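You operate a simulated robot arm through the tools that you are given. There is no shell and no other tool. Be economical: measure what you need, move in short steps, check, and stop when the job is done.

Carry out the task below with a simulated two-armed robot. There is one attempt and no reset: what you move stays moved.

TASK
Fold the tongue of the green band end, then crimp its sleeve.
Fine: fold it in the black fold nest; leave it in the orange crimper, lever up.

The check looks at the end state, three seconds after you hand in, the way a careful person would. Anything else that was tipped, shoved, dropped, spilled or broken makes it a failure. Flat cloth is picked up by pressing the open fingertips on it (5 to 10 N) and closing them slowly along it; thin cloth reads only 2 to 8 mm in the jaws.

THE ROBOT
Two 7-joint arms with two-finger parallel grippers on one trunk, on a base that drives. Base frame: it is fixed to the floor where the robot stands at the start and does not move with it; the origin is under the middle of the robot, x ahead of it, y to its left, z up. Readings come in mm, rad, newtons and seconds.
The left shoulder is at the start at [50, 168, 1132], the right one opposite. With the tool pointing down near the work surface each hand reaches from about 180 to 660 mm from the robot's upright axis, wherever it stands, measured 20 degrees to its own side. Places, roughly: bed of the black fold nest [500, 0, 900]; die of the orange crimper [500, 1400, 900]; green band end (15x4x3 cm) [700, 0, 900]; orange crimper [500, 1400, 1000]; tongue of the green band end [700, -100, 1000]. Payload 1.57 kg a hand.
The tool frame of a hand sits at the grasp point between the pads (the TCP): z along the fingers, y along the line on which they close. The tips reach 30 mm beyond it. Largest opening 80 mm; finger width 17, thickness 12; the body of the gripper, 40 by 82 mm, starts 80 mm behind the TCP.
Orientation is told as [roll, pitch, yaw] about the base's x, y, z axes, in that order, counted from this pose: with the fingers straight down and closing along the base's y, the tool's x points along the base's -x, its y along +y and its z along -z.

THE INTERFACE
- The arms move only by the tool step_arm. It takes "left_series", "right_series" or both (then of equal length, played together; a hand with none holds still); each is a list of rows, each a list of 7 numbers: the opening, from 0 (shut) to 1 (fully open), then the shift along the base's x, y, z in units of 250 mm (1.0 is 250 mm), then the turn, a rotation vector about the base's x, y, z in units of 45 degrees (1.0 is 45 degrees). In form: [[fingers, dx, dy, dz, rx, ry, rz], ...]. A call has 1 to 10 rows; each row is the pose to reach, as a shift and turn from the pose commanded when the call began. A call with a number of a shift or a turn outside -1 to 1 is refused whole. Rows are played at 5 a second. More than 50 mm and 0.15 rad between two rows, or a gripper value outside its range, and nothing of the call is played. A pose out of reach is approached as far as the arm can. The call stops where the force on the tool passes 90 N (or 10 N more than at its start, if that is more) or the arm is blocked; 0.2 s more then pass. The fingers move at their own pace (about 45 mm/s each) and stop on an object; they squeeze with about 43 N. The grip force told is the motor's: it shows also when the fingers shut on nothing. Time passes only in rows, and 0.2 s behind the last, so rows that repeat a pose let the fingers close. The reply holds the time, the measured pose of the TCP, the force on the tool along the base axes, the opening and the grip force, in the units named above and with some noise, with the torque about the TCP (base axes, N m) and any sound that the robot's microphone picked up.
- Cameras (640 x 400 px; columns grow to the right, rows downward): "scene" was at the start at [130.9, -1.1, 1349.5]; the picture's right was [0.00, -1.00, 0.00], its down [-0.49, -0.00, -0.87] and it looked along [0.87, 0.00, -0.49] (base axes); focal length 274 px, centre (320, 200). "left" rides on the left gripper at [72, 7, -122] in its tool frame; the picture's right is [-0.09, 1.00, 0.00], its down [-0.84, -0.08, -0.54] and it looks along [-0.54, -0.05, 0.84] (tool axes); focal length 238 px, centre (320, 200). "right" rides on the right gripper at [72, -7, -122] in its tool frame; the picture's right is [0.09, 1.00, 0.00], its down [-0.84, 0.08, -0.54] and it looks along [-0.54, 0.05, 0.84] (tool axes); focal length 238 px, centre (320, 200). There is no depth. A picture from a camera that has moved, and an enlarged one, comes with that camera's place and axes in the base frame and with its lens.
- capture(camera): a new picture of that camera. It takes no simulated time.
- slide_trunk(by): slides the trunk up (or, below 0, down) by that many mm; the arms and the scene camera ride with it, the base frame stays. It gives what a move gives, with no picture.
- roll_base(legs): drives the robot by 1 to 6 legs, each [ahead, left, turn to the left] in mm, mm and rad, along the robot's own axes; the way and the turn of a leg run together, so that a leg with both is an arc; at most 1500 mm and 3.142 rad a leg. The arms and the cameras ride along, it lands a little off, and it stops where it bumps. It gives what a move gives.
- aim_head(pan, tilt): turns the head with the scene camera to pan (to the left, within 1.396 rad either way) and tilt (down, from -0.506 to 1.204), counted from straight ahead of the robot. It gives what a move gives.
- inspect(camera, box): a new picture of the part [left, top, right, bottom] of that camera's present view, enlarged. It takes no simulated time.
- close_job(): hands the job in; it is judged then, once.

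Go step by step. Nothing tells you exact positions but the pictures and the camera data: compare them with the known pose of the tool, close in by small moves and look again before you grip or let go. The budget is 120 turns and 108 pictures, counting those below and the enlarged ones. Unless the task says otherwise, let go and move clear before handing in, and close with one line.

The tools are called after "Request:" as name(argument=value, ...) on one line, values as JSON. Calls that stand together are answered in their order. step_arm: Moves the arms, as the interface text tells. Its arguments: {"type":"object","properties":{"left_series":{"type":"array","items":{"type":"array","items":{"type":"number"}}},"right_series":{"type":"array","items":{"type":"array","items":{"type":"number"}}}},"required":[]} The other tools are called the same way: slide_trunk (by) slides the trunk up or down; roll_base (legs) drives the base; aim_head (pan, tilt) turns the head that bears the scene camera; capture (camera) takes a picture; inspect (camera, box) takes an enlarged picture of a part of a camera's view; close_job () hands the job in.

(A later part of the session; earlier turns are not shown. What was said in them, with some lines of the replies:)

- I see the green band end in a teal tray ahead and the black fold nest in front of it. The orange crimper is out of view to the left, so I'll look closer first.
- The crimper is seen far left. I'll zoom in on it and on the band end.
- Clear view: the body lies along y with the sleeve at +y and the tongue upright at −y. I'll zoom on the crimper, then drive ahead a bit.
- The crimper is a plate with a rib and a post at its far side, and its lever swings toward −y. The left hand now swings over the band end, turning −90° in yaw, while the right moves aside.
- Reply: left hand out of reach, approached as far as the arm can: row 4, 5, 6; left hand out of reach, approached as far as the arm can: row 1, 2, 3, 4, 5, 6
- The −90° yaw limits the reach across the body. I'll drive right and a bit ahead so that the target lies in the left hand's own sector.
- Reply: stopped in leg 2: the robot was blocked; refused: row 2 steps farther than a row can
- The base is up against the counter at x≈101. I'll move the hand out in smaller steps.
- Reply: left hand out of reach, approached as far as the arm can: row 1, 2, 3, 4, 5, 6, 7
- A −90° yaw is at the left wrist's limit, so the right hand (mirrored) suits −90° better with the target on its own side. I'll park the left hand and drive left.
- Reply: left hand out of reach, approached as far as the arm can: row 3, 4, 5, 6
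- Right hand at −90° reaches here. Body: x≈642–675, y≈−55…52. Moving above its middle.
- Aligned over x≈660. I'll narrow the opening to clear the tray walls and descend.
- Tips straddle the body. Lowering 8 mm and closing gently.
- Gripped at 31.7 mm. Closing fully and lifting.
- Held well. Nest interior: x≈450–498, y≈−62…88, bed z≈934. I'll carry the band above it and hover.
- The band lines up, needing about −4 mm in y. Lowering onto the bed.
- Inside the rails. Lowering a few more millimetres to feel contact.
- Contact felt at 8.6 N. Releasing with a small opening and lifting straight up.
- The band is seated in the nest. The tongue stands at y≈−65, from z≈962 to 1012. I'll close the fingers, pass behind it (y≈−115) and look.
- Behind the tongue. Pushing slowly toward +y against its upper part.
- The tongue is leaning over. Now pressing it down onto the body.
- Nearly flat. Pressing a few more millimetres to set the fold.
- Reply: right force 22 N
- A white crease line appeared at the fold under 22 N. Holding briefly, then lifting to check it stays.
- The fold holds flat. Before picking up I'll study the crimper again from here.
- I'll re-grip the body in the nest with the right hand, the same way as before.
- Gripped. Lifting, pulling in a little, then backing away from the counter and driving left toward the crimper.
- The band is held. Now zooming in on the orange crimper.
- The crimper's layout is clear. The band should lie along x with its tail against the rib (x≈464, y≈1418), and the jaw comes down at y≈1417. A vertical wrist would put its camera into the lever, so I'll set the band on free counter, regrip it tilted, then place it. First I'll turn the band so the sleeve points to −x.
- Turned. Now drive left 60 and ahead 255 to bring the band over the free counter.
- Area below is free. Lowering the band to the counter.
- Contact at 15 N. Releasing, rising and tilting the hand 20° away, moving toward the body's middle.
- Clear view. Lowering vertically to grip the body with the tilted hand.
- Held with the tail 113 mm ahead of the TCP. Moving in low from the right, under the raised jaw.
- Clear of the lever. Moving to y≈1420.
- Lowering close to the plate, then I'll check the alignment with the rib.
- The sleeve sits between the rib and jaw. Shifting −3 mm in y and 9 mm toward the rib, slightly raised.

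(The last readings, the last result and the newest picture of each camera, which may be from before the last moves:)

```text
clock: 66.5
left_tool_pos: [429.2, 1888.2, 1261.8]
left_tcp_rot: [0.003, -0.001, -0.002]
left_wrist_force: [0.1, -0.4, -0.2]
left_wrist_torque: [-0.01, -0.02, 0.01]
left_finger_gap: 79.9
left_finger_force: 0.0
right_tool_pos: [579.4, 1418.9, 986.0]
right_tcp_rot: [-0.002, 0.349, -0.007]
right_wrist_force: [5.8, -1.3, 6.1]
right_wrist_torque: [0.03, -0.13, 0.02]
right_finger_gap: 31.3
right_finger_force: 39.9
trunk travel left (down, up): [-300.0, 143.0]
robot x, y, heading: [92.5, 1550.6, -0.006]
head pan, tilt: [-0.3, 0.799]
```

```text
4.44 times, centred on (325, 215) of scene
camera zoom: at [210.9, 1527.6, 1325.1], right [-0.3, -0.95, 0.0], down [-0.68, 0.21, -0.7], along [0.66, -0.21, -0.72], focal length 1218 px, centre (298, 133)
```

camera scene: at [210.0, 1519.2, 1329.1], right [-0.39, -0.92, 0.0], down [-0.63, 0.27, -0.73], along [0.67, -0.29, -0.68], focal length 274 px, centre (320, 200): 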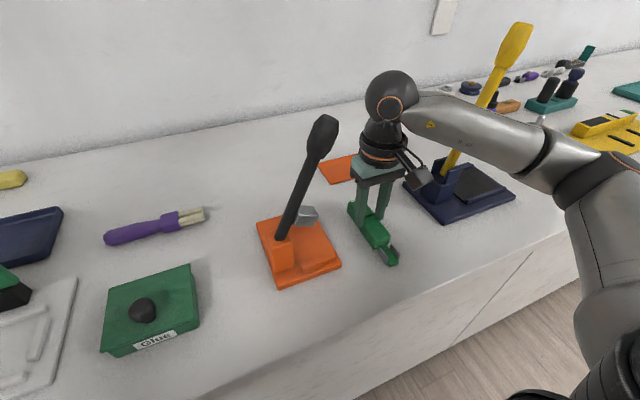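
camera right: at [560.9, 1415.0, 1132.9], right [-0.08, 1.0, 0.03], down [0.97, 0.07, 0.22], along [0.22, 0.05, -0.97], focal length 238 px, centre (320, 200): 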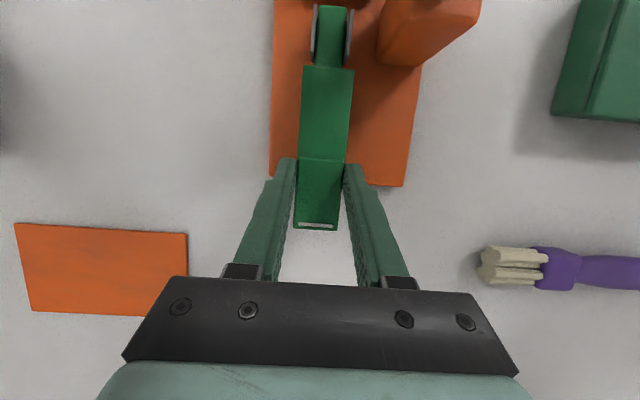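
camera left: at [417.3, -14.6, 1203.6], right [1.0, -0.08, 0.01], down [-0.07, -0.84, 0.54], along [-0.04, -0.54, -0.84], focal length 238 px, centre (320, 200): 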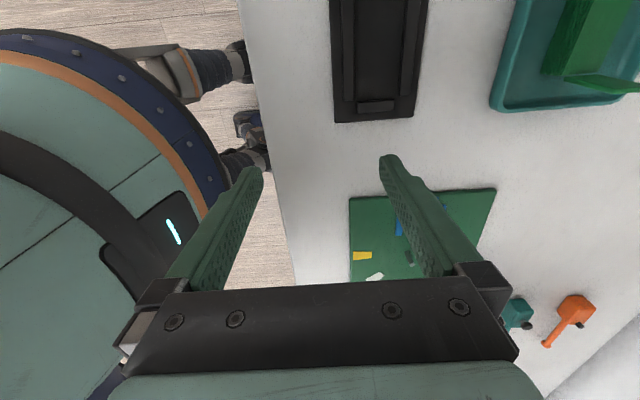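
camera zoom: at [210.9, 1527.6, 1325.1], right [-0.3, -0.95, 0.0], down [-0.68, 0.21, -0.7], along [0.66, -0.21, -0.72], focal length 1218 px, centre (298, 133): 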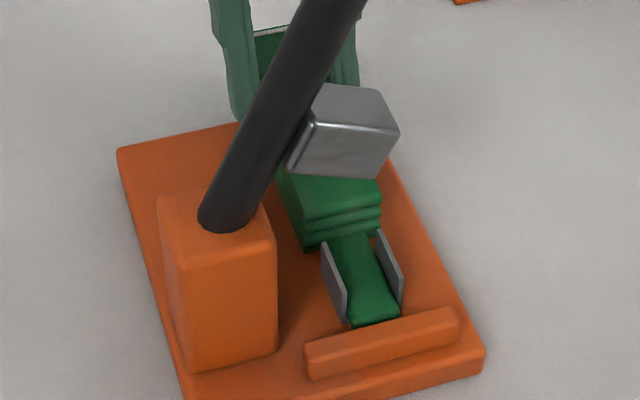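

The tail is against the rib (5.8 N in x). Releasing and backing out along the tool axis.

Request:
step_arm(right_series=[[0.35, 0, 0, -0.004, 0, 0, 0], [0.5, 0, 0, -0.004, 0, 0, 0], [0.55, 0, 0, 0, 0, 0, 0], [0.55, 0.02, 0, 0.08, 0, 0, 0], [0.55, 0.06, 0, 0.2, 0, 0, 0], [0.55, 0.1, 0, 0.35, 0, 0, 0]])

Request:
inspect(camera="scene", box=[230, 110, 380, 260])

Request:
capture(camera="right")

```text
clock: 67.9
left_tool_pos: [426.7, 1888.9, 1259.8]
left_tcp_rot: [0.005, -0.003, -0.002]
left_wrist_force: [-0.6, 0.8, 0.7]
left_wrist_torque: [0.02, -0.01, 0.01]
left_finger_gap: 80.0
left_finger_force: 0.0
right_tool_pos: [602.1, 1418.0, 1074.1]
right_tcp_rot: [-0.001, 0.348, -0.004]
right_wrist_force: [-0.1, 0.8, 0.8]
right_wrist_torque: [-0.02, 0.03, -0.01]
right_finger_gap: 44.0
right_finger_force: 0.0
trunk travel left (down, up): [-300.0, 143.0]
robot x, y, heading: [97.1, 1552.7, -0.004]
head pan, tilt: [-0.3, 0.799]
```

```text
2.67 times, centred on (305, 185) of scene
camera zoom: at [210.2, 1528.3, 1325.1], right [-0.3, -0.95, 0.0], down [-0.68, 0.21, -0.7], along [0.67, -0.21, -0.72], focal length 731 px, centre (360, 240)
```

zoom: 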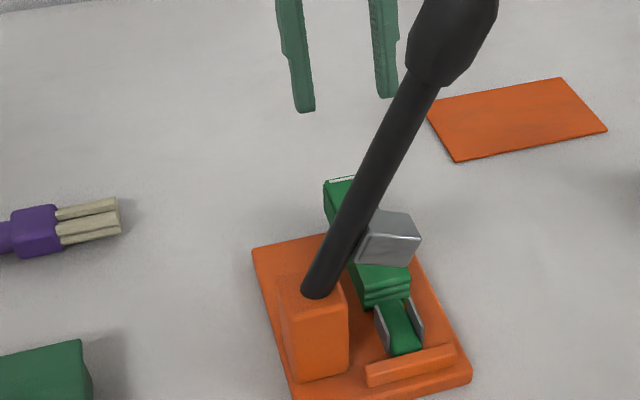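

```text
44 pictures are left
camera right: at [575.4, 1411.4, 1212.8], right [-0.08, 1.0, 0.03], down [0.97, 0.07, 0.22], along [0.22, 0.05, -0.97], focal length 238 px, centre (320, 200)
```

right: 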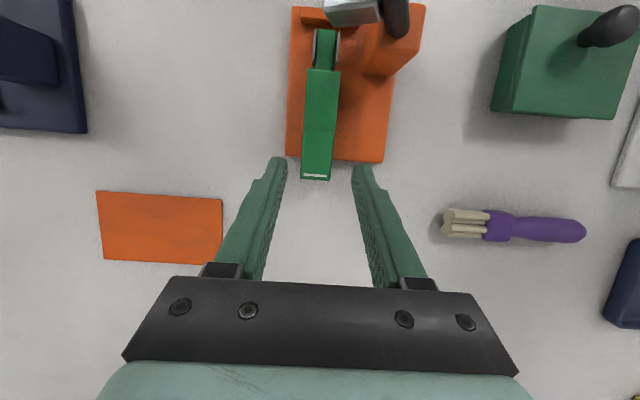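

The band is seated, its sleeve under the jaw. Next is the lever: handle at about (488, 1402, 1160). I'll raise the hand, level it and turn to −90° so the fingers close along x around the handle.

Request:
step_arm(right_series=[[0.8, 0, -0.1, 0.15, 0, 0, 0], [0.8, 0, -0.2, 0.3, 0, 0, 0], [0.8, 0, -0.3, 0.45, 0, 0, 0], [0.8, 0, -0.35, 0.58, 0, -0.15, 0], [0.8, 0, -0.35, 0.58, 0, -0.3, 0], [0.8, 0, -0.35, 0.58, 0, -0.446, 0]])

Request:
step_arm(right_series=[[0.8, 0, 0, 0, 0, 0, -0.17], [0.8, 0, 0, 0, 0, 0, -0.34], [0.8, 0, 0, 0, 0, 0, -0.5], [0.8, 0, 0, 0, 0, 0, -0.67], [0.8, 0, 0, 0, 0, 0, -0.84], [0.8, 0, 0, 0, 0, 0, -1.0]])

Request:
step_arm(right_series=[[0.8, 0, 0, 0, 0, 0, -0.17], [0.8, 0, 0, 0, 0, 0, -0.34], [0.8, 0, 0, 0, 0, 0, -0.5], [0.8, 0, 0, 0, 0, 0, -0.67], [0.8, 0, 0, 0, 0, 0, -0.84], [0.8, 0, 0, 0, 0, 0, -1.0]])

Request:
capture(camera="right")

Request:
capture(camera="scene")

```text
clock: 69.3
left_tool_pos: [428.3, 1886.9, 1261.6]
left_tcp_rot: [0.006, -0.001, -0.003]
left_wrist_force: [0.0, 0.5, 0.2]
left_wrist_torque: [0.03, 0.02, -0.01]
left_finger_gap: 79.7
left_finger_force: 0.1
right_tool_pos: [604.0, 1328.4, 1220.9]
right_tcp_rot: [0.001, -0.003, -0.005]
right_wrist_force: [0.9, -0.7, 0.0]
right_wrist_torque: [0.02, -0.01, -0.02]
right_finger_gap: 64.0
right_finger_force: 0.0
right hand out of reach, approached as far as the arm can: row 2, 3, 4
trunk travel left (down, up): [-300.0, 143.0]
robot x, y, heading: [94.0, 1551.3, -0.001]
head pan, tilt: [-0.3, 0.799]
```

```text
clock: 70.7
left_tool_pos: [428.2, 1888.7, 1260.6]
left_tcp_rot: [0.004, 0.0, -0.003]
left_wrist_force: [0.8, -0.3, -0.8]
left_wrist_torque: [0.02, 0.01, -0.03]
left_finger_gap: 80.2
left_finger_force: 0.1
right_tool_pos: [602.5, 1329.9, 1218.7]
right_tcp_rot: [0.0, -0.002, -0.794]
right_wrist_force: [0.0, 0.6, 0.0]
right_wrist_torque: [-0.03, -0.02, 0.0]
right_finger_gap: 63.9
right_finger_force: 0.0
trunk travel left (down, up): [-300.0, 143.0]
robot x, y, heading: [91.7, 1552.7, -0.007]
head pan, tilt: [-0.3, 0.799]
```

```text
clock: 72.1
left_tool_pos: [428.4, 1889.2, 1261.3]
left_tcp_rot: [0.003, -0.001, -0.003]
left_wrist_force: [0.1, -0.5, -0.1]
left_wrist_torque: [0.01, 0.0, -0.05]
left_finger_gap: 80.0
left_finger_force: 0.1
right_tool_pos: [603.4, 1329.2, 1217.9]
right_tcp_rot: [-0.001, 0.0, -1.579]
right_wrist_force: [0.1, 0.6, -0.5]
right_wrist_torque: [-0.01, -0.01, -0.01]
right_finger_gap: 64.1
right_finger_force: 0.0
trunk travel left (down, up): [-300.0, 143.0]
robot x, y, heading: [93.6, 1550.1, -0.005]
head pan, tilt: [-0.3, 0.799]
```

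```text
43 pictures are left
camera right: at [596.2, 1401.4, 1339.9], right [1.0, 0.08, 0.0], down [0.07, -0.84, 0.54], along [0.05, -0.54, -0.84], focal length 238 px, centre (320, 200)
```

right: 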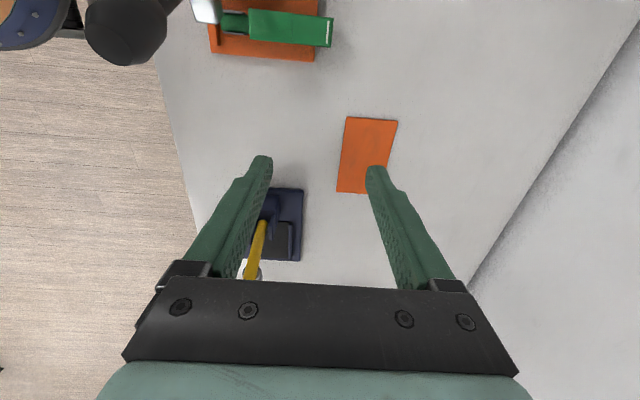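

```text
42 pictures are left
camera scene: at [210.7, 1527.7, 1325.1], right [-0.3, -0.95, 0.0], down [-0.68, 0.21, -0.7], along [0.67, -0.21, -0.72], focal length 274 px, centre (320, 200)
```

scene: 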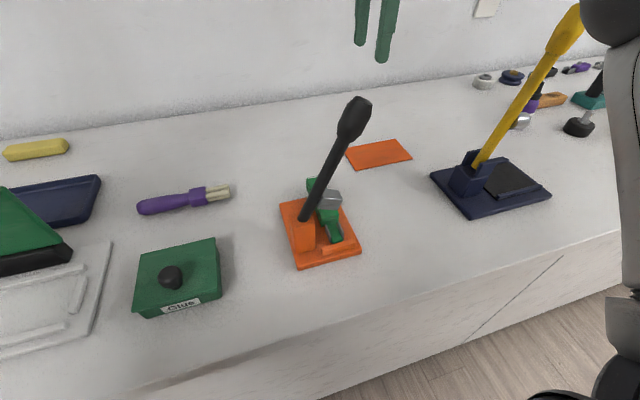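

Triangulating gives the handle centre ≈ (482, 1404, 1161). Moving above it.

Request:
step_arm(right_series=[[0.8, -0.12, 0.0, 0.08, 0, 0, 0], [0.8, -0.28, 0.07, 0.1, 0, 0, 0], [0.8, -0.4, 0.18, 0.1, 0, 0, 0], [0.8, -0.484, 0.3, 0.1, 0, 0, 0]])

Request:
capture(camera="right")

Request:
capture(camera="scene")

```text
clock: 73.1
left_tool_pos: [429.0, 1888.6, 1260.5]
left_tcp_rot: [0.004, -0.002, -0.002]
left_wrist_force: [-0.2, -0.7, 0.3]
left_wrist_torque: [0.02, 0.0, -0.04]
left_finger_gap: 80.1
left_finger_force: 0.0
right_tool_pos: [481.1, 1406.5, 1245.1]
right_tcp_rot: [0.001, -0.002, -1.578]
right_wrist_force: [0.7, 0.1, 0.5]
right_wrist_torque: [-0.02, 0.04, 0.01]
right_finger_gap: 63.7
right_finger_force: 0.0
trunk travel left (down, up): [-300.0, 143.0]
robot x, y, heading: [93.1, 1551.2, -0.01]
head pan, tilt: [-0.3, 0.799]
```

```text
41 pictures are left
camera right: at [473.9, 1477.0, 1366.3], right [1.0, 0.09, 0.0], down [0.07, -0.84, 0.54], along [0.05, -0.54, -0.84], focal length 238 px, centre (320, 200)
```

right: 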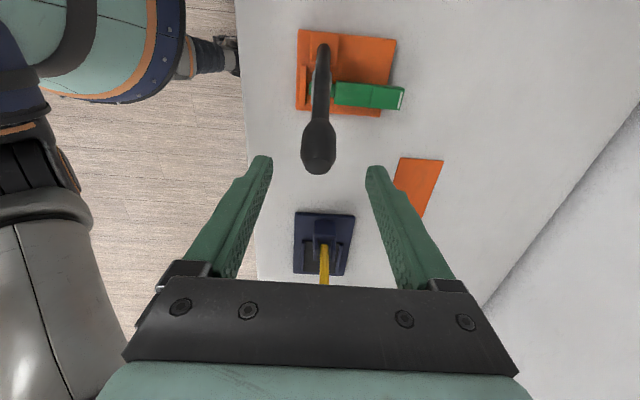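

```text
40 pictures are left
camera scene: at [210.6, 1528.2, 1325.1], right [-0.3, -0.95, 0.0], down [-0.68, 0.21, -0.7], along [0.67, -0.21, -0.72], focal length 274 px, centre (320, 200)
```

scene: 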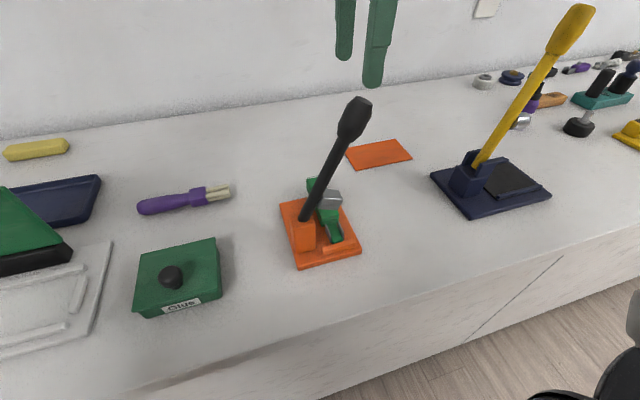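

Centred over the handle. Lowering around it and closing.

Request:
step_arm(right_series=[[0.8, -0.004, -0.02, -0.1, 0, 0, 0], [0.8, -0.004, -0.02, -0.22, 0, 0, 0], [0.8, -0.004, -0.02, -0.33, 0, 0, 0], [0.5, -0.004, -0.02, -0.33, 0, 0, 0], [0.3, -0.004, -0.02, -0.33, 0, 0, 0], [0.2, -0.004, -0.02, -0.33, 0, 0, 0]])

Request:
capture(camera="scene")

```text
clock: 74.5
left_tool_pos: [429.6, 1888.3, 1260.2]
left_tcp_rot: [0.003, -0.002, -0.004]
left_wrist_force: [0.4, -0.2, -0.3]
left_wrist_torque: [0.03, 0.01, 0.01]
left_finger_gap: 80.2
left_finger_force: 0.1
right_tool_pos: [480.2, 1397.2, 1161.4]
right_tcp_rot: [0.0, 0.0, -1.578]
right_wrist_force: [3.7, 0.0, 0.6]
right_wrist_torque: [0.29, -0.04, -0.02]
right_finger_gap: 31.9
right_finger_force: 19.7
trunk travel left (down, up): [-300.0, 143.0]
robot x, y, heading: [94.7, 1554.6, 0.0]
head pan, tilt: [-0.3, 0.799]
```

```text
39 pictures are left
camera scene: at [211.2, 1527.7, 1325.1], right [-0.3, -0.95, 0.0], down [-0.68, 0.21, -0.7], along [0.66, -0.21, -0.72], focal length 274 px, centre (320, 200)
```

scene: 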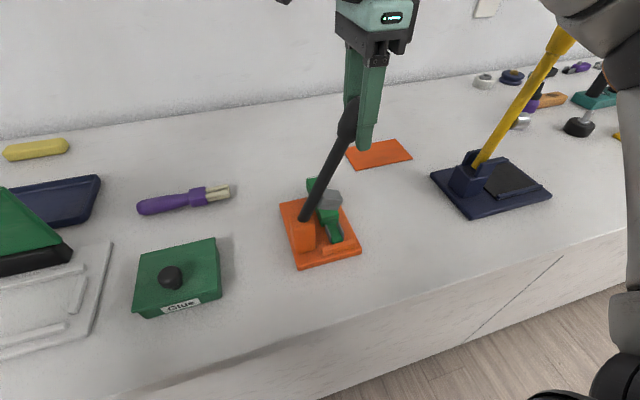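

Handle gripped (31.9 mm). Swinging it down along its arc, first part.

Request:
step_arm(right_series=[[0.2, 0, -0.046, -0.024, 0, 0, 0], [0.2, 0, -0.093, -0.052, 0, 0, 0], [0.2, 0, -0.137, -0.083, 0, 0, 0], [0.2, 0, -0.178, -0.116, 0, 0, 0]])

Request:
capture(camera="scene")

```text
clock: 75.5
left_tool_pos: [426.8, 1888.2, 1260.1]
left_tcp_rot: [0.004, -0.001, -0.002]
left_wrist_force: [0.1, -0.4, 0.7]
left_wrist_torque: [-0.01, -0.04, 0.01]
left_finger_gap: 80.0
left_finger_force: 0.1
right_tool_pos: [479.4, 1353.5, 1132.0]
right_tcp_rot: [0.0, 0.0, -1.575]
right_wrist_force: [-2.6, 1.9, 4.7]
right_wrist_torque: [1.19, 0.13, 0.07]
right_finger_gap: 31.8
right_finger_force: 40.0
trunk travel left (down, up): [-300.0, 143.0]
robot x, y, heading: [96.0, 1551.0, -0.004]
head pan, tilt: [-0.3, 0.799]
```

```text
38 pictures are left
camera scene: at [209.7, 1528.0, 1325.2], right [-0.3, -0.95, 0.0], down [-0.68, 0.21, -0.7], along [0.67, -0.21, -0.72], focal length 274 px, centre (320, 200)
```

scene: 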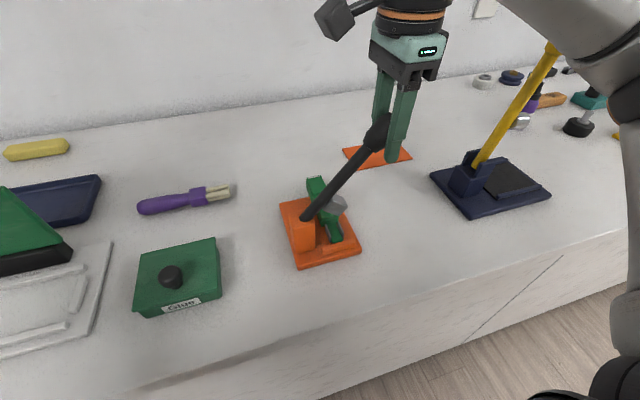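

The lever follows with low force. Continuing.

Request:
step_arm(right_series=[[0.2, 0, -0.04, -0.036, 0, 0, 0], [0.2, 0, -0.078, -0.075, 0, 0, 0], [0.2, 0, -0.112, -0.117, 0, 0, 0], [0.2, 0, -0.143, -0.16, 0, 0, 0], [0.2, 0, -0.17, -0.206, 0, 0, 0], [0.2, 0, -0.194, -0.253, 0, 0, 0]])

Request:
capture(camera="scene")

```text
clock: 76.9
left_tool_pos: [429.7, 1887.4, 1260.2]
left_tcp_rot: [0.003, -0.002, -0.002]
left_wrist_force: [0.2, 0.4, -0.4]
left_wrist_torque: [0.02, -0.01, 0.01]
left_finger_gap: 80.0
left_finger_force: 0.0
right_tool_pos: [480.0, 1306.5, 1067.5]
right_tcp_rot: [0.002, 0.001, -1.578]
right_wrist_force: [7.2, -3.6, 8.4]
right_wrist_torque: [1.2, 0.1, -0.05]
right_finger_gap: 31.5
right_finger_force: 39.9
trunk travel left (down, up): [-300.0, 143.0]
robot x, y, heading: [93.6, 1553.7, -0.004]
head pan, tilt: [-0.3, 0.799]
```

```text
37 pictures are left
camera scene: at [211.1, 1527.4, 1325.1], right [-0.3, -0.95, 0.0], down [-0.68, 0.22, -0.7], along [0.66, -0.21, -0.72], focal length 274 px, centre (320, 200)
```

scene: 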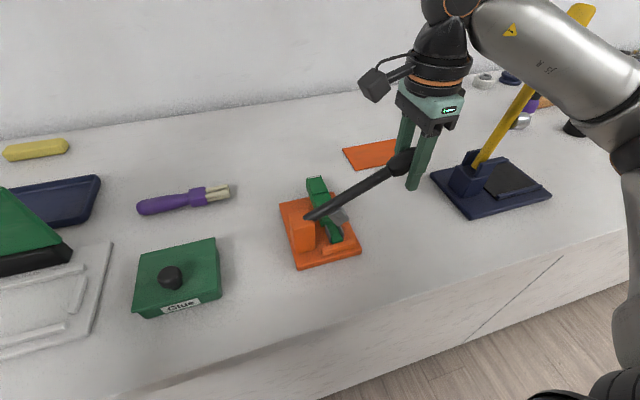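

Request:
step_arm(right_series=[[0.2, 0, -0.02, -0.05, 0, 0, 0], [0.2, 0, -0.038, -0.1, 0, 0, 0], [0.2, 0, -0.05, -0.15, 0, 0, 0]])

Request:
inspect(camera="scene", box=[270, 140, 450, 270])

```text
clock: 77.7
left_tool_pos: [427.9, 1887.3, 1260.2]
left_tcp_rot: [0.004, -0.003, -0.002]
left_wrist_force: [-0.5, -0.7, 0.8]
left_wrist_torque: [-0.02, 0.03, -0.03]
left_finger_gap: 79.9
left_finger_force: 0.0
right_tool_pos: [479.2, 1292.9, 1028.6]
right_tcp_rot: [0.0, -0.002, -1.575]
right_wrist_force: [11.2, -4.7, 7.8]
right_wrist_torque: [1.24, 0.15, 0.04]
right_finger_gap: 31.4
right_finger_force: 40.2
trunk travel left (down, up): [-300.0, 143.0]
robot x, y, heading: [91.8, 1553.7, -0.001]
head pan, tilt: [-0.3, 0.799]
```

```text
3.08 times, centred on (360, 205) of scene
camera zoom: at [211.4, 1527.2, 1325.0], right [-0.3, -0.95, 0.0], down [-0.68, 0.22, -0.7], along [0.66, -0.21, -0.72], focal length 843 px, centre (197, 185)
```

zoom: 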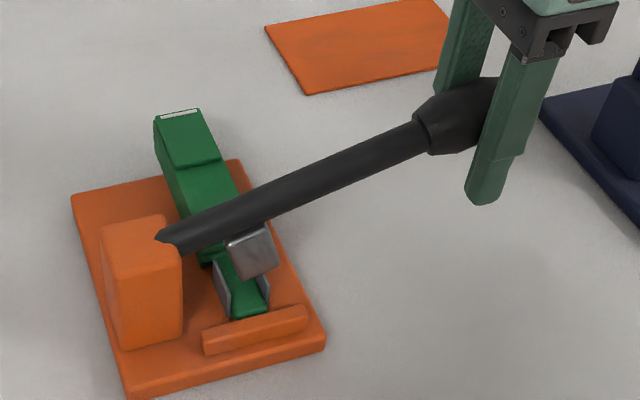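

The jaw is nearing the sleeve. Easing sideways 3 mm and pressing on.

Request:
step_arm(right_series=[[0.2, 0.012, -0.006, -0.03, 0, 0, 0], [0.2, 0.012, -0.012, -0.06, 0, 0, 0], [0.2, 0.012, -0.016, -0.095, 0, 0, 0]])

Request:
inspect(camera="scene", box=[270, 140, 450, 270])

```text
clock: 78.5
left_tool_pos: [425.6, 1886.7, 1261.6]
left_tcp_rot: [0.003, -0.005, -0.001]
left_wrist_force: [1.3, 0.3, -0.4]
left_wrist_torque: [-0.01, 0.03, -0.01]
left_finger_gap: 80.0
left_finger_force: 0.1
right_tool_pos: [480.2, 1289.8, 1006.5]
right_tcp_rot: [-0.005, 0.0, -1.575]
right_wrist_force: [-16.1, -7.3, 7.4]
right_wrist_torque: [1.17, -0.04, 0.06]
right_finger_gap: 31.5
right_finger_force: 40.1
trunk travel left (down, up): [-300.0, 143.0]
robot x, y, heading: [94.2, 1552.3, -0.009]
head pan, tilt: [-0.3, 0.799]
```

```text
3.08 times, centred on (360, 205) of scene
camera zoom: at [208.0, 1526.9, 1325.3], right [-0.3, -0.95, 0.0], down [-0.68, 0.22, -0.7], along [0.67, -0.21, -0.72], focal length 843 px, centre (197, 185)
```

zoom: 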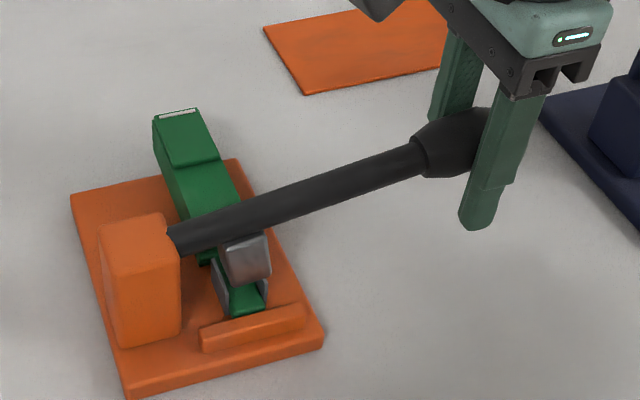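

Request:
step_arm(right_series=[[0.2, -0.007, 0, -0.03, 0, 0, 0], [0.2, -0.007, -0.002, -0.06, 0, 0, 0], [0.2, -0.007, -0.002, -0.09, 0, 0, 0]])

Request:
inspect(camera="scene", box=[270, 140, 450, 270])

```text
clock: 79.3
left_tool_pos: [427.0, 1888.0, 1261.0]
left_tcp_rot: [0.007, -0.004, -0.001]
left_wrist_force: [-1.4, 0.3, 0.5]
left_wrist_torque: [0.01, 0.01, 0.03]
left_finger_gap: 80.2
left_finger_force: 0.0
right_tool_pos: [479.1, 1289.7, 983.7]
right_tcp_rot: [0.002, 0.0, -1.578]
right_wrist_force: [-8.7, -9.9, 5.9]
right_wrist_torque: [1.31, -0.01, 0.15]
right_finger_gap: 31.5
right_finger_force: 40.2
trunk travel left (down, up): [-300.0, 143.0]
robot x, y, heading: [96.6, 1552.4, -0.006]
head pan, tilt: [-0.3, 0.799]
```

```text
3.08 times, centred on (360, 205) of scene
camera zoom: at [209.2, 1526.5, 1325.3], right [-0.3, -0.95, 0.0], down [-0.68, 0.22, -0.7], along [0.67, -0.21, -0.72], focal length 843 px, centre (197, 185)
```

zoom: 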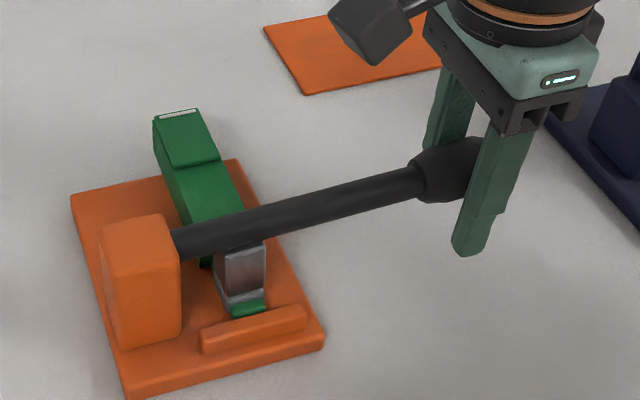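

Request:
step_arm(right_series=[[0.2, -0.002, -0.006, -0.02, 0, 0, 0], [0.2, -0.002, -0.006, -0.04, 0, 0, 0], [0.2, -0.002, -0.006, -0.055, 0, 0, 0]])

Request:
inspect(camera="scene", box=[270, 140, 450, 270])

```text
clock: 80.1
left_tool_pos: [425.8, 1889.3, 1262.0]
left_tcp_rot: [0.003, -0.003, -0.002]
left_wrist_force: [-0.1, 0.5, -0.2]
left_wrist_torque: [-0.01, 0.01, 0.04]
left_finger_gap: 80.0
left_finger_force: 0.1
right_tool_pos: [480.6, 1289.4, 973.7]
right_tcp_rot: [0.011, -0.001, -1.576]
right_wrist_force: [-5.6, -1.8, 27.7]
right_wrist_torque: [0.55, -0.11, 0.11]
right_finger_gap: 31.5
right_finger_force: 40.0
trunk travel left (down, up): [-300.0, 143.0]
robot x, y, heading: [96.4, 1553.3, -0.006]
head pan, tilt: [-0.3, 0.799]
```

```text
3.08 times, centred on (360, 205) of scene
camera zoom: at [208.2, 1528.6, 1325.9], right [-0.3, -0.95, 0.0], down [-0.68, 0.21, -0.7], along [0.67, -0.21, -0.72], focal length 843 px, centre (197, 185)
```

zoom: 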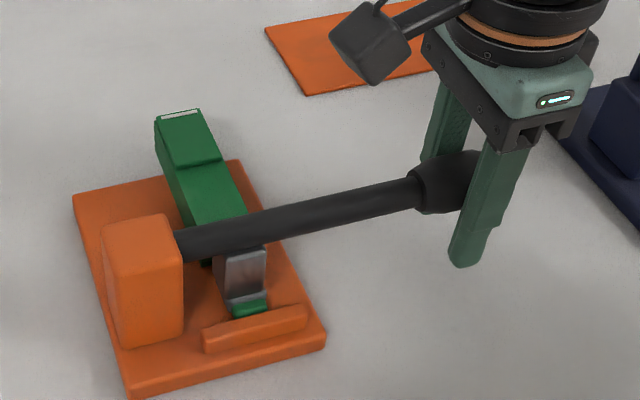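

Resistance is building (28 N) with the jaw on the sleeve. Pressing harder in small steps.

Request:
step_arm(right_series=[[0.2, 0, 0, -0.012, 0, 0, 0], [0.2, 0, 0, -0.024, 0, 0, 0], [0.2, 0, 0, -0.024, 0, 0, 0]])

Request:
inspect(camera="scene", box=[270, 140, 450, 270])

```text
clock: 80.9
left_tool_pos: [426.6, 1890.1, 1260.2]
left_tcp_rot: [0.001, -0.003, -0.003]
left_wrist_force: [-0.5, 0.0, -0.2]
left_wrist_torque: [0.0, 0.0, -0.01]
left_finger_gap: 80.2
left_finger_force: 0.1
right_tool_pos: [479.7, 1289.3, 967.4]
right_tcp_rot: [0.007, -0.001, -1.578]
right_wrist_force: [-0.6, 1.2, 31.6]
right_wrist_torque: [0.0, 0.0, 0.1]
right_finger_gap: 31.1
right_finger_force: 39.8
trunk travel left (down, up): [-300.0, 143.0]
robot x, y, heading: [93.4, 1554.4, -0.002]
head pan, tilt: [-0.3, 0.799]
```

```text
3.08 times, centred on (360, 205) of scene
camera zoom: at [208.6, 1529.2, 1325.5], right [-0.3, -0.95, 0.0], down [-0.68, 0.21, -0.7], along [0.67, -0.21, -0.72], focal length 843 px, centre (197, 185)
```

zoom: 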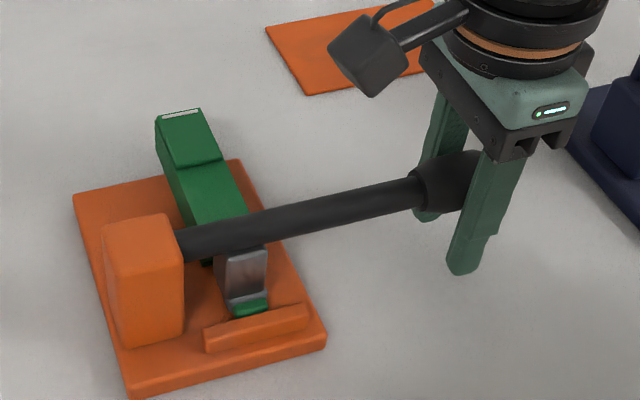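

The grip slips on the handle at about 31 N while the lever stays put. I'll release and press from above with closed fingers.

Request:
step_arm(right_series=[[0.6, 0, 0, 0.02, 0, 0, 0], [0.6, 0, 0, 0.1, 0, 0, 0], [0.6, 0, 0, 0.25, 0, 0, 0], [0.3, 0, 0, 0.36, 0, 0, 0], [0, 0, 0, 0.36, 0, 0, 0], [0, 0, 0, 0.36, 0, 0, 0], [0, 0, 0, 0.36, 0, 0, 0]])

Request:
capture(camera="right")

Request:
inspect(camera="scene", box=[270, 110, 450, 270])

```text
clock: 82.5
left_tool_pos: [429.1, 1888.2, 1260.4]
left_tcp_rot: [0.004, 0.0, -0.002]
left_wrist_force: [0.0, -0.1, 0.4]
left_wrist_torque: [0.02, -0.01, -0.01]
left_finger_gap: 79.9
left_finger_force: 0.0
right_tool_pos: [480.5, 1286.4, 1056.3]
right_tcp_rot: [0.0, 0.0, -1.578]
right_wrist_force: [0.1, -0.9, -0.3]
right_wrist_torque: [-0.04, 0.06, 0.02]
right_finger_gap: 0.0
right_finger_force: 21.1
trunk travel left (down, up): [-300.0, 143.0]
robot x, y, heading: [93.1, 1553.8, -0.008]
head pan, tilt: [-0.3, 0.799]
```

```text
31 pictures are left
camera right: at [473.2, 1358.1, 1177.6], right [1.0, 0.09, 0.0], down [0.07, -0.84, 0.54], along [0.05, -0.54, -0.84], focal length 238 px, centre (320, 200)
```

right: 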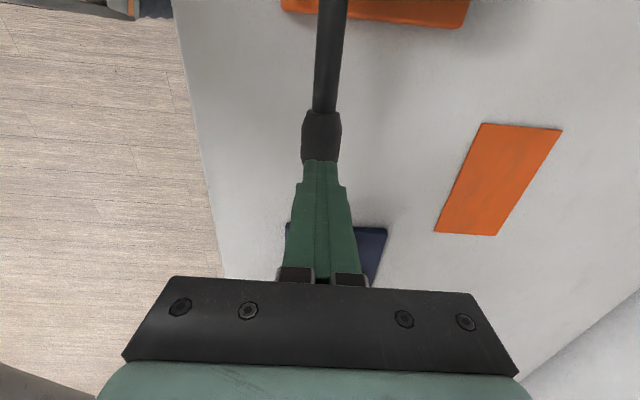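

```text
2.50 times, centred on (360, 190) of scene
camera zoom: at [210.7, 1527.7, 1325.1], right [-0.3, -0.95, 0.0], down [-0.68, 0.21, -0.7], along [0.67, -0.21, -0.72], focal length 685 px, centre (220, 225)
```

zoom: 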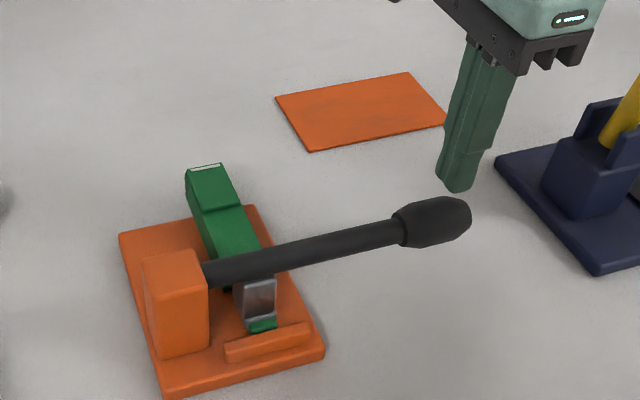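

The lever stays down by itself. Pressing on the handle from above.

Request:
step_arm(right_series=[[0, 0.004, 0, -0.06, 0, 0, 0], [0, 0.004, 0, -0.09, 0, 0, 0], [0, 0.004, 0, -0.11, 0, 0, 0], [0, 0.004, 0, -0.125, 0, 0, 0]])

Request:
inspect(camera="scene", box=[270, 110, 450, 270])

```text
clock: 83.5
left_tool_pos: [423.9, 1888.3, 1262.3]
left_tcp_rot: [0.002, -0.006, -0.002]
left_wrist_force: [0.1, 0.2, -0.1]
left_wrist_torque: [0.03, 0.02, 0.0]
left_finger_gap: 80.0
left_finger_force: 0.1
right_tool_pos: [480.5, 1289.4, 1035.1]
right_tcp_rot: [0.031, 0.004, -1.581]
right_wrist_force: [-2.1, -18.9, 79.1]
right_wrist_torque: [-0.31, 0.17, 0.71]
right_finger_gap: 0.3
right_finger_force: 21.3
trunk travel left (down, up): [-300.0, 143.0]
robot x, y, heading: [95.7, 1552.7, -0.008]
head pan, tilt: [-0.3, 0.799]
```

```text
2.50 times, centred on (360, 190) of scene
camera zoom: at [205.1, 1528.7, 1326.7], right [-0.3, -0.95, 0.0], down [-0.68, 0.21, -0.7], along [0.67, -0.21, -0.71], focal length 685 px, centre (220, 225)
```

zoom: 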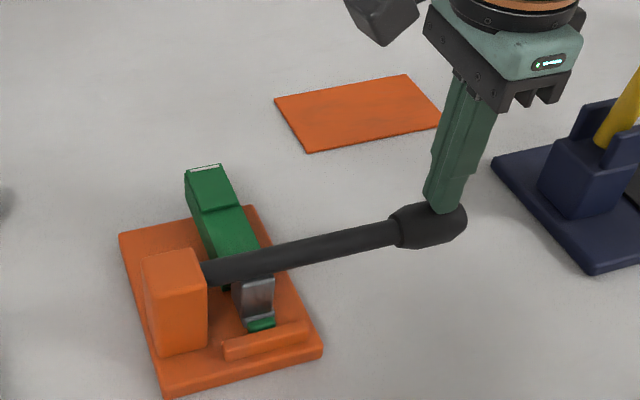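

79 N and no further motion, so the lever is at its stop. Now re-gripping the handle to raise it.

Request:
step_arm(right_series=[[0, 0, 0, 0.06, 0, 0, 0], [0.4, 0, 0, 0.15, 0, 0, 0], [0.7, 0, 0, 0.18, 0, 0, 0], [0.7, 0, 0, 0.18, 0, 0, 0], [0.7, 0, 0, 0.05, 0, 0, 0], [0.7, 0, 0, -0.08, 0, 0, 0], [0.7, 0, 0, -0.145, 0, 0, 0], [0.4, 0, 0, -0.145, 0, 0, 0], [0.2, 0, 0, -0.145, 0, 0, 0], [0.2, 0, 0, -0.145, 0, 0, 0]])

Request:
inspect(camera="scene", box=[270, 110, 450, 270])

```text
clock: 85.7
left_tool_pos: [427.1, 1887.5, 1260.3]
left_tcp_rot: [0.004, -0.002, -0.001]
left_wrist_force: [-0.1, -0.9, 0.0]
left_wrist_torque: [-0.01, -0.04, 0.01]
left_finger_gap: 80.1
left_finger_force: 0.0
right_tool_pos: [481.4, 1287.4, 986.5]
right_tcp_rot: [-0.002, -0.003, -1.575]
right_wrist_force: [-14.2, 1.8, -2.9]
right_wrist_torque: [-0.16, 0.07, 0.17]
right_finger_gap: 31.6
right_finger_force: 26.0
trunk travel left (down, up): [-300.0, 143.0]
robot x, y, heading: [95.3, 1552.9, -0.007]
head pan, tilt: [-0.3, 0.799]
```

```text
2.50 times, centred on (360, 190) of scene
camera zoom: at [208.9, 1527.8, 1325.3], right [-0.3, -0.95, 0.0], down [-0.68, 0.21, -0.7], along [0.67, -0.21, -0.72], focal length 685 px, centre (220, 225)
```

zoom: 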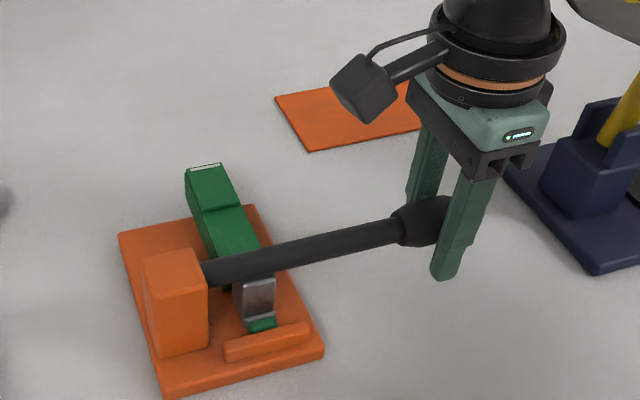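

Request:
step_arm(right_series=[[0.2, -0.006, 0.002, 0.05, 0, 0, 0], [0.2, -0.008, 0.007, 0.106, 0, 0, 0], [0.2, -0.008, 0.017, 0.16, 0, 0, 0], [0.2, -0.008, 0.03, 0.211, 0, 0, 0]])

Request:
inspect(camera="scene", box=[270, 110, 450, 270])

```text
clock: 86.7
left_tool_pos: [427.8, 1888.3, 1260.8]
left_tcp_rot: [0.003, -0.004, -0.002]
left_wrist_force: [0.3, 0.1, 0.6]
left_wrist_torque: [0.01, 0.0, 0.01]
left_finger_gap: 80.0
left_finger_force: 0.1
right_tool_pos: [480.5, 1295.9, 1041.4]
right_tcp_rot: [0.004, 0.001, -1.579]
right_wrist_force: [-8.7, -2.2, -1.3]
right_wrist_torque: [-0.36, -0.21, 0.15]
right_finger_gap: 32.0
right_finger_force: 21.7
trunk travel left (down, up): [-300.0, 143.0]
robot x, y, heading: [91.9, 1553.1, -0.002]
head pan, tilt: [-0.3, 0.799]
```

```text
2.50 times, centred on (360, 190) of scene
camera zoom: at [209.7, 1527.4, 1325.3], right [-0.3, -0.95, 0.0], down [-0.68, 0.22, -0.7], along [0.67, -0.21, -0.72], focal length 685 px, centre (220, 225)
```

zoom: 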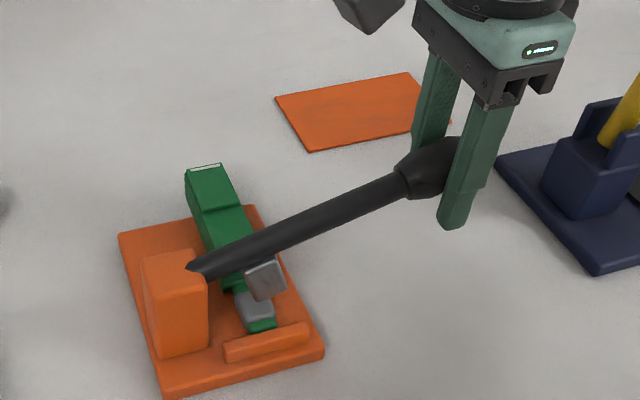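

The sleeve is folded over: crimped. Raising the lever all the way back up along the arc.

Request:
step_arm(right_series=[[0.2, -0.004, 0.016, 0.05, 0, 0, 0], [0.2, -0.004, 0.036, 0.1, 0, 0, 0], [0.2, -0.004, 0.06, 0.148, 0, 0, 0], [0.2, -0.004, 0.086, 0.194, 0, 0, 0], [0.2, -0.004, 0.116, 0.238, 0, 0, 0], [0.2, -0.004, 0.149, 0.28, 0, 0, 0], [0.2, -0.004, 0.223, 0.357, 0, 0, 0], [0.2, -0.004, 0.307, 0.422, 0, 0, 0], [0.2, -0.004, 0.37, 0.46, 0, 0, 0], [0.2, -0.004, 0.412, 0.48, 0, 0, 0]])

Request:
capture(camera="scene")

```text
clock: 88.9
left_tool_pos: [429.6, 1887.9, 1260.3]
left_tcp_rot: [0.005, 0.0, 0.0]
left_wrist_force: [0.4, 0.1, -0.4]
left_wrist_torque: [-0.03, 0.02, -0.01]
left_finger_gap: 80.1
left_finger_force: 0.0
right_tool_pos: [479.4, 1397.4, 1160.7]
right_tcp_rot: [0.002, -0.001, -1.58]
right_wrist_force: [12.6, -9.2, 1.8]
right_wrist_torque: [-1.2, 0.21, 0.19]
right_finger_gap: 32.0
right_finger_force: 40.8
trunk travel left (down, up): [-300.0, 143.0]
robot x, y, heading: [93.9, 1556.3, -0.002]
head pan, tilt: [-0.3, 0.799]
```

```text
26 pictures are left
camera scene: at [212.4, 1526.6, 1325.0], right [-0.3, -0.95, 0.0], down [-0.69, 0.22, -0.7], along [0.66, -0.21, -0.72], focal length 274 px, centre (320, 200)
```

scene: 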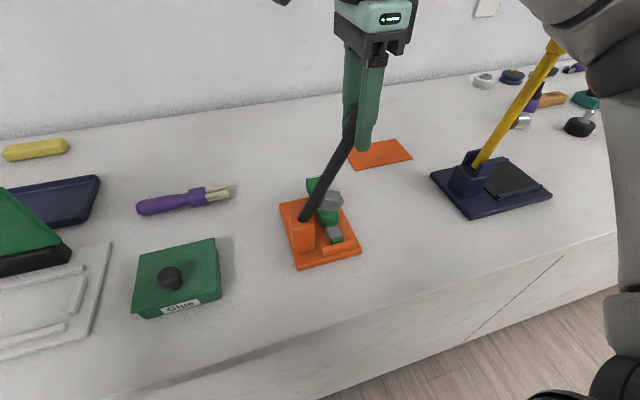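

Lever is back to its start angle. Nudging slightly toward its stop, then releasing and rising clear.

Request:
step_arm(right_series=[[0.2, 0.006, 0.012, 0.004, 0, 0, 0], [0.2, 0.006, 0.016, 0.006, 0, 0, 0], [0.5, 0.006, 0.012, 0.006, 0, 0, 0], [0.8, 0.006, 0.012, 0.006, 0, 0, 0], [0.8, 0.006, 0.012, 0.1, 0, 0, 0], [0.8, 0.006, 0.012, 0.25, 0, 0, 0], [0.8, 0.006, 0.012, 0.36, 0, 0, 0]])

Request:
capture(camera="scene")

Request:
inspect(camera="scene", box=[270, 150, 390, 270])

```text
clock: 90.5
left_tool_pos: [428.0, 1889.3, 1260.5]
left_tcp_rot: [0.002, -0.001, -0.004]
left_wrist_force: [0.1, 0.2, -0.3]
left_wrist_torque: [-0.03, -0.02, 0.02]
left_finger_gap: 79.9
left_finger_force: 0.0
right_tool_pos: [480.8, 1400.5, 1251.1]
right_tcp_rot: [0.0, -0.003, -1.577]
right_wrist_force: [0.3, 0.5, -0.1]
right_wrist_torque: [0.0, -0.01, 0.01]
right_finger_gap: 64.0
right_finger_force: 0.1
trunk travel left (down, up): [-300.0, 143.0]
robot x, y, heading: [93.6, 1556.7, -0.0]
head pan, tilt: [-0.3, 0.799]
```

```text
25 pictures are left
camera scene: at [210.3, 1527.9, 1325.1], right [-0.3, -0.95, 0.0], down [-0.68, 0.21, -0.7], along [0.67, -0.21, -0.72], focal length 274 px, centre (320, 200)
```

scene: 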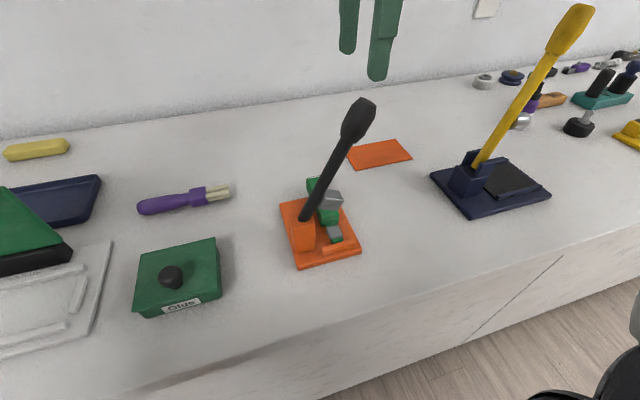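

```text
3.33 times, centred on (330, 210) of scene
camera zoom: at [210.3, 1527.9, 1325.1], right [-0.3, -0.95, 0.0], down [-0.68, 0.21, -0.7], along [0.67, -0.21, -0.72], focal length 914 px, centre (287, 167)
```

zoom: 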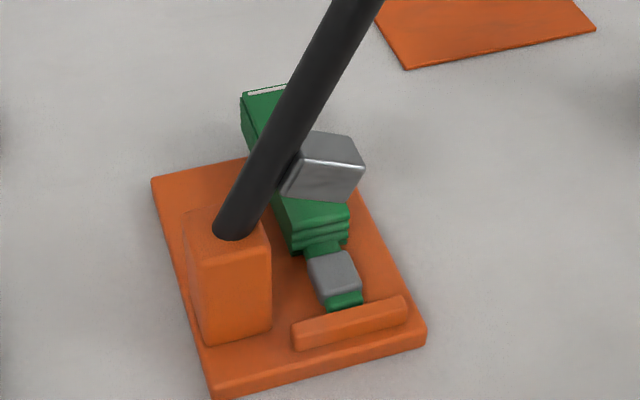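

The sleeve is crimped and the band is in place. The lever sits a couple of degrees short of its original angle, so I'll nudge it up with closed fingers from the −y side.

Request:
step_arm(right_series=[[0.4, 0, -0.15, 0, 0, 0, 0], [0, 0, -0.26, 0, 0, 0, 0], [0, 0, -0.26, 0, 0, 0, 0], [0, 0.004, -0.26, -0.13, 0, 0, 0], [0, 0.004, -0.26, -0.28, 0, 0, 0], [0, 0.004, -0.2, -0.28, 0, 0, 0], [0, 0.004, -0.15, -0.28, 0, 0, 0], [0, 0.004, -0.11, -0.28, 0, 0, 0]])

Request:
capture(camera="scene")

```text
clock: 92.3
left_tool_pos: [428.6, 1888.1, 1260.4]
left_tcp_rot: [0.004, -0.002, -0.002]
left_wrist_force: [-0.3, -0.9, 0.4]
left_wrist_torque: [-0.01, -0.02, 0.01]
left_finger_gap: 79.9
left_finger_force: 0.1
right_tool_pos: [480.5, 1374.4, 1181.4]
right_tcp_rot: [0.001, 0.001, -1.578]
right_wrist_force: [-0.5, 0.0, 0.1]
right_wrist_torque: [0.01, 0.0, 0.01]
right_finger_gap: 0.1
right_finger_force: 21.3
trunk travel left (down, up): [-300.0, 143.0]
robot x, y, heading: [94.5, 1550.2, -0.004]
head pan, tilt: [-0.3, 0.799]
```

```text
23 pictures are left
camera scene: at [210.6, 1527.6, 1325.1], right [-0.3, -0.95, 0.0], down [-0.68, 0.21, -0.7], along [0.67, -0.21, -0.72], focal length 274 px, centre (320, 200)
```

scene: 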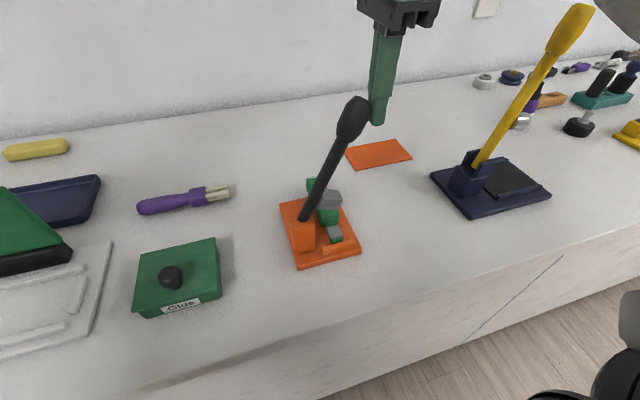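

Request:
step_arm(right_series=[[0, 0, 0.012, 0, 0, 0, 0], [0, 0, 0.024, 0, 0, 0, 0]])

Request:
step_arm(right_series=[[0, 0, -0.1, 0, 0, 0, 0], [0, 0, -0.25, 0.1, 0, 0, 0], [0, -0.1, -0.4, 0.2, 0, 0, 0], [0, -0.25, -0.4, 0.25, 0, 0, 0]])

Request:
capture(camera="scene")

Request:
inspect(camera="scene", box=[270, 80, 410, 270])

```text
clock: 92.9
left_tool_pos: [428.6, 1889.2, 1260.5]
left_tcp_rot: [0.003, -0.001, -0.002]
left_wrist_force: [0.1, -0.2, -1.2]
left_wrist_torque: [-0.04, 0.0, -0.01]
left_finger_gap: 80.1
left_finger_force: 0.0
right_tool_pos: [480.6, 1380.0, 1179.3]
right_tcp_rot: [-0.001, 0.0, -1.577]
right_wrist_force: [-0.3, -0.4, 0.6]
right_wrist_torque: [-0.01, 0.02, 0.01]
right_finger_gap: 0.3
right_finger_force: 21.6
trunk travel left (down, up): [-300.0, 143.0]
robot x, y, heading: [90.6, 1552.4, -0.003]
head pan, tilt: [-0.3, 0.799]
```

```text
refused: row 3 steps farther than a row can; nothing moved
```

```text
22 pictures are left
camera scene: at [210.6, 1527.6, 1325.1], right [-0.3, -0.95, 0.0], down [-0.68, 0.21, -0.7], along [0.67, -0.21, -0.72], focal length 274 px, centre (320, 200)
```

scene: 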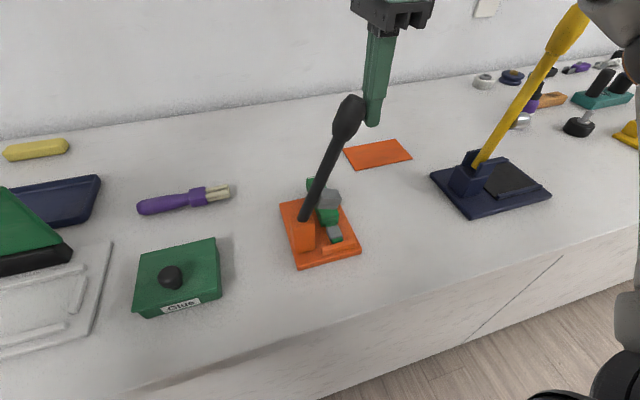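

```text
2.11 times, centred on (340, 175) of scene
camera zoom: at [210.6, 1527.6, 1325.1], right [-0.3, -0.95, 0.0], down [-0.68, 0.21, -0.7], along [0.67, -0.21, -0.72], focal length 577 px, centre (278, 253)
```

zoom: 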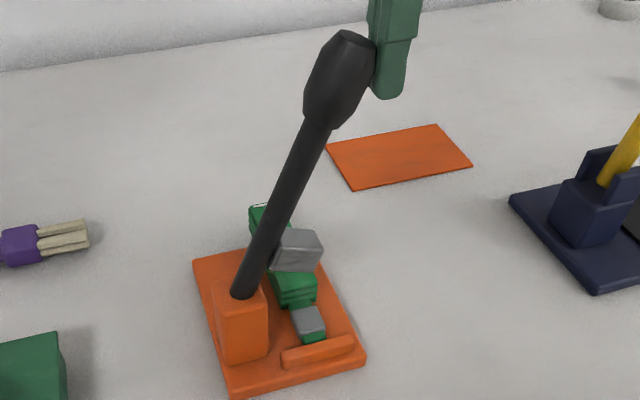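

The lever is now up past its original angle and holds. Moving the hand clear in smaller steps and taking a final look.

Request:
step_arm(right_series=[[0, 0, -0.1, 0, 0, 0, 0], [0, 0, -0.22, 0.08, 0, 0, 0], [0, -0.08, -0.32, 0.15, 0, 0, 0], [0, -0.2, -0.36, 0.2, 0, 0, 0], [0, -0.2, -0.36, 0.2, 0, 0, 0], [0, -0.2, -0.36, 0.2, 0, 0, 0], [0, -0.2, -0.36, 0.2, 0, 0, 0], [0, -0.2, -0.36, 0.2, 0, 0, 0], [0, -0.2, -0.36, 0.2, 0, 0, 0], [0, -0.2, -0.36, 0.2, 0, 0, 0]])

Request:
inspect(camera="scene", box=[270, 80, 410, 270])

Request:
aim_head(pan=-1.2, tilt=0.5)

Request:
capture(camera="scene")

```text
clock: 95.1
left_tool_pos: [428.2, 1887.8, 1262.6]
left_tcp_rot: [0.002, -0.001, 0.0]
left_wrist_force: [-0.3, 0.1, 0.3]
left_wrist_torque: [0.01, 0.02, 0.0]
left_finger_gap: 80.1
left_finger_force: 0.1
right_tool_pos: [431.4, 1291.1, 1230.1]
right_tcp_rot: [0.0, 0.0, -1.575]
right_wrist_force: [0.6, -0.1, 0.7]
right_wrist_torque: [0.0, 0.01, 0.02]
right_finger_gap: 0.4
right_finger_force: 21.2
trunk travel left (down, up): [-300.0, 143.0]
robot x, y, heading: [92.2, 1553.6, -0.005]
head pan, tilt: [-0.3, 0.799]
```

```text
2.11 times, centred on (340, 175) of scene
camera zoom: at [210.6, 1527.7, 1325.1], right [-0.3, -0.95, 0.0], down [-0.68, 0.21, -0.7], along [0.67, -0.21, -0.72], focal length 577 px, centre (278, 253)
```

zoom: 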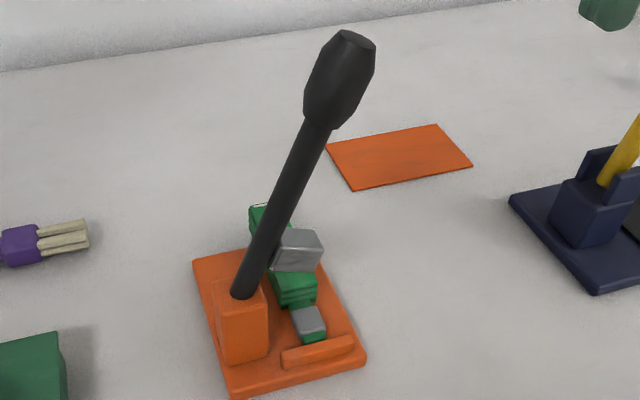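

```text
clock: 96.3
left_tool_pos: [427.7, 1888.5, 1260.1]
left_tcp_rot: [0.004, -0.002, -0.001]
left_wrist_force: [-0.4, 0.3, -0.4]
left_wrist_torque: [-0.01, -0.02, 0.07]
left_finger_gap: 80.0
left_finger_force: 0.0
right_tool_pos: [431.1, 1290.2, 1228.5]
right_tcp_rot: [-0.002, 0.0, -1.578]
right_wrist_force: [0.8, -0.8, -0.5]
right_wrist_torque: [0.02, -0.02, 0.0]
right_finger_gap: 0.1
right_finger_force: 21.4
trunk travel left (down, up): [-300.0, 143.0]
robot x, y, heading: [89.5, 1556.8, -0.005]
head pan, tilt: [-1.201, 0.499]
```

```text
19 pictures are left
camera scene: at [166.3, 1466.9, 1351.1], right [-0.93, -0.36, 0.0], down [-0.17, 0.45, -0.88], along [0.31, -0.82, -0.48], focal length 274 px, centre (320, 200)
```

scene: 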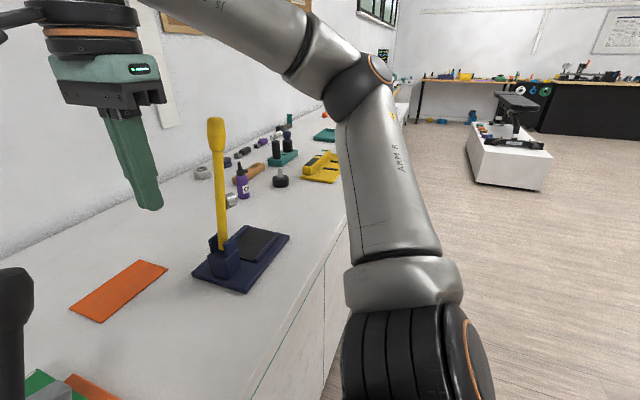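

The lever stays up, the folded band lies crimped in the orange crimper, and the fixtures I can see stand undisturbed. Handing in.

Request:
close_job()

```text
The job is handed in.
```

The green band end's tongue is folded flat, its sleeve is crimped, and it lies in the orange crimper with the lever up and both hands clear.
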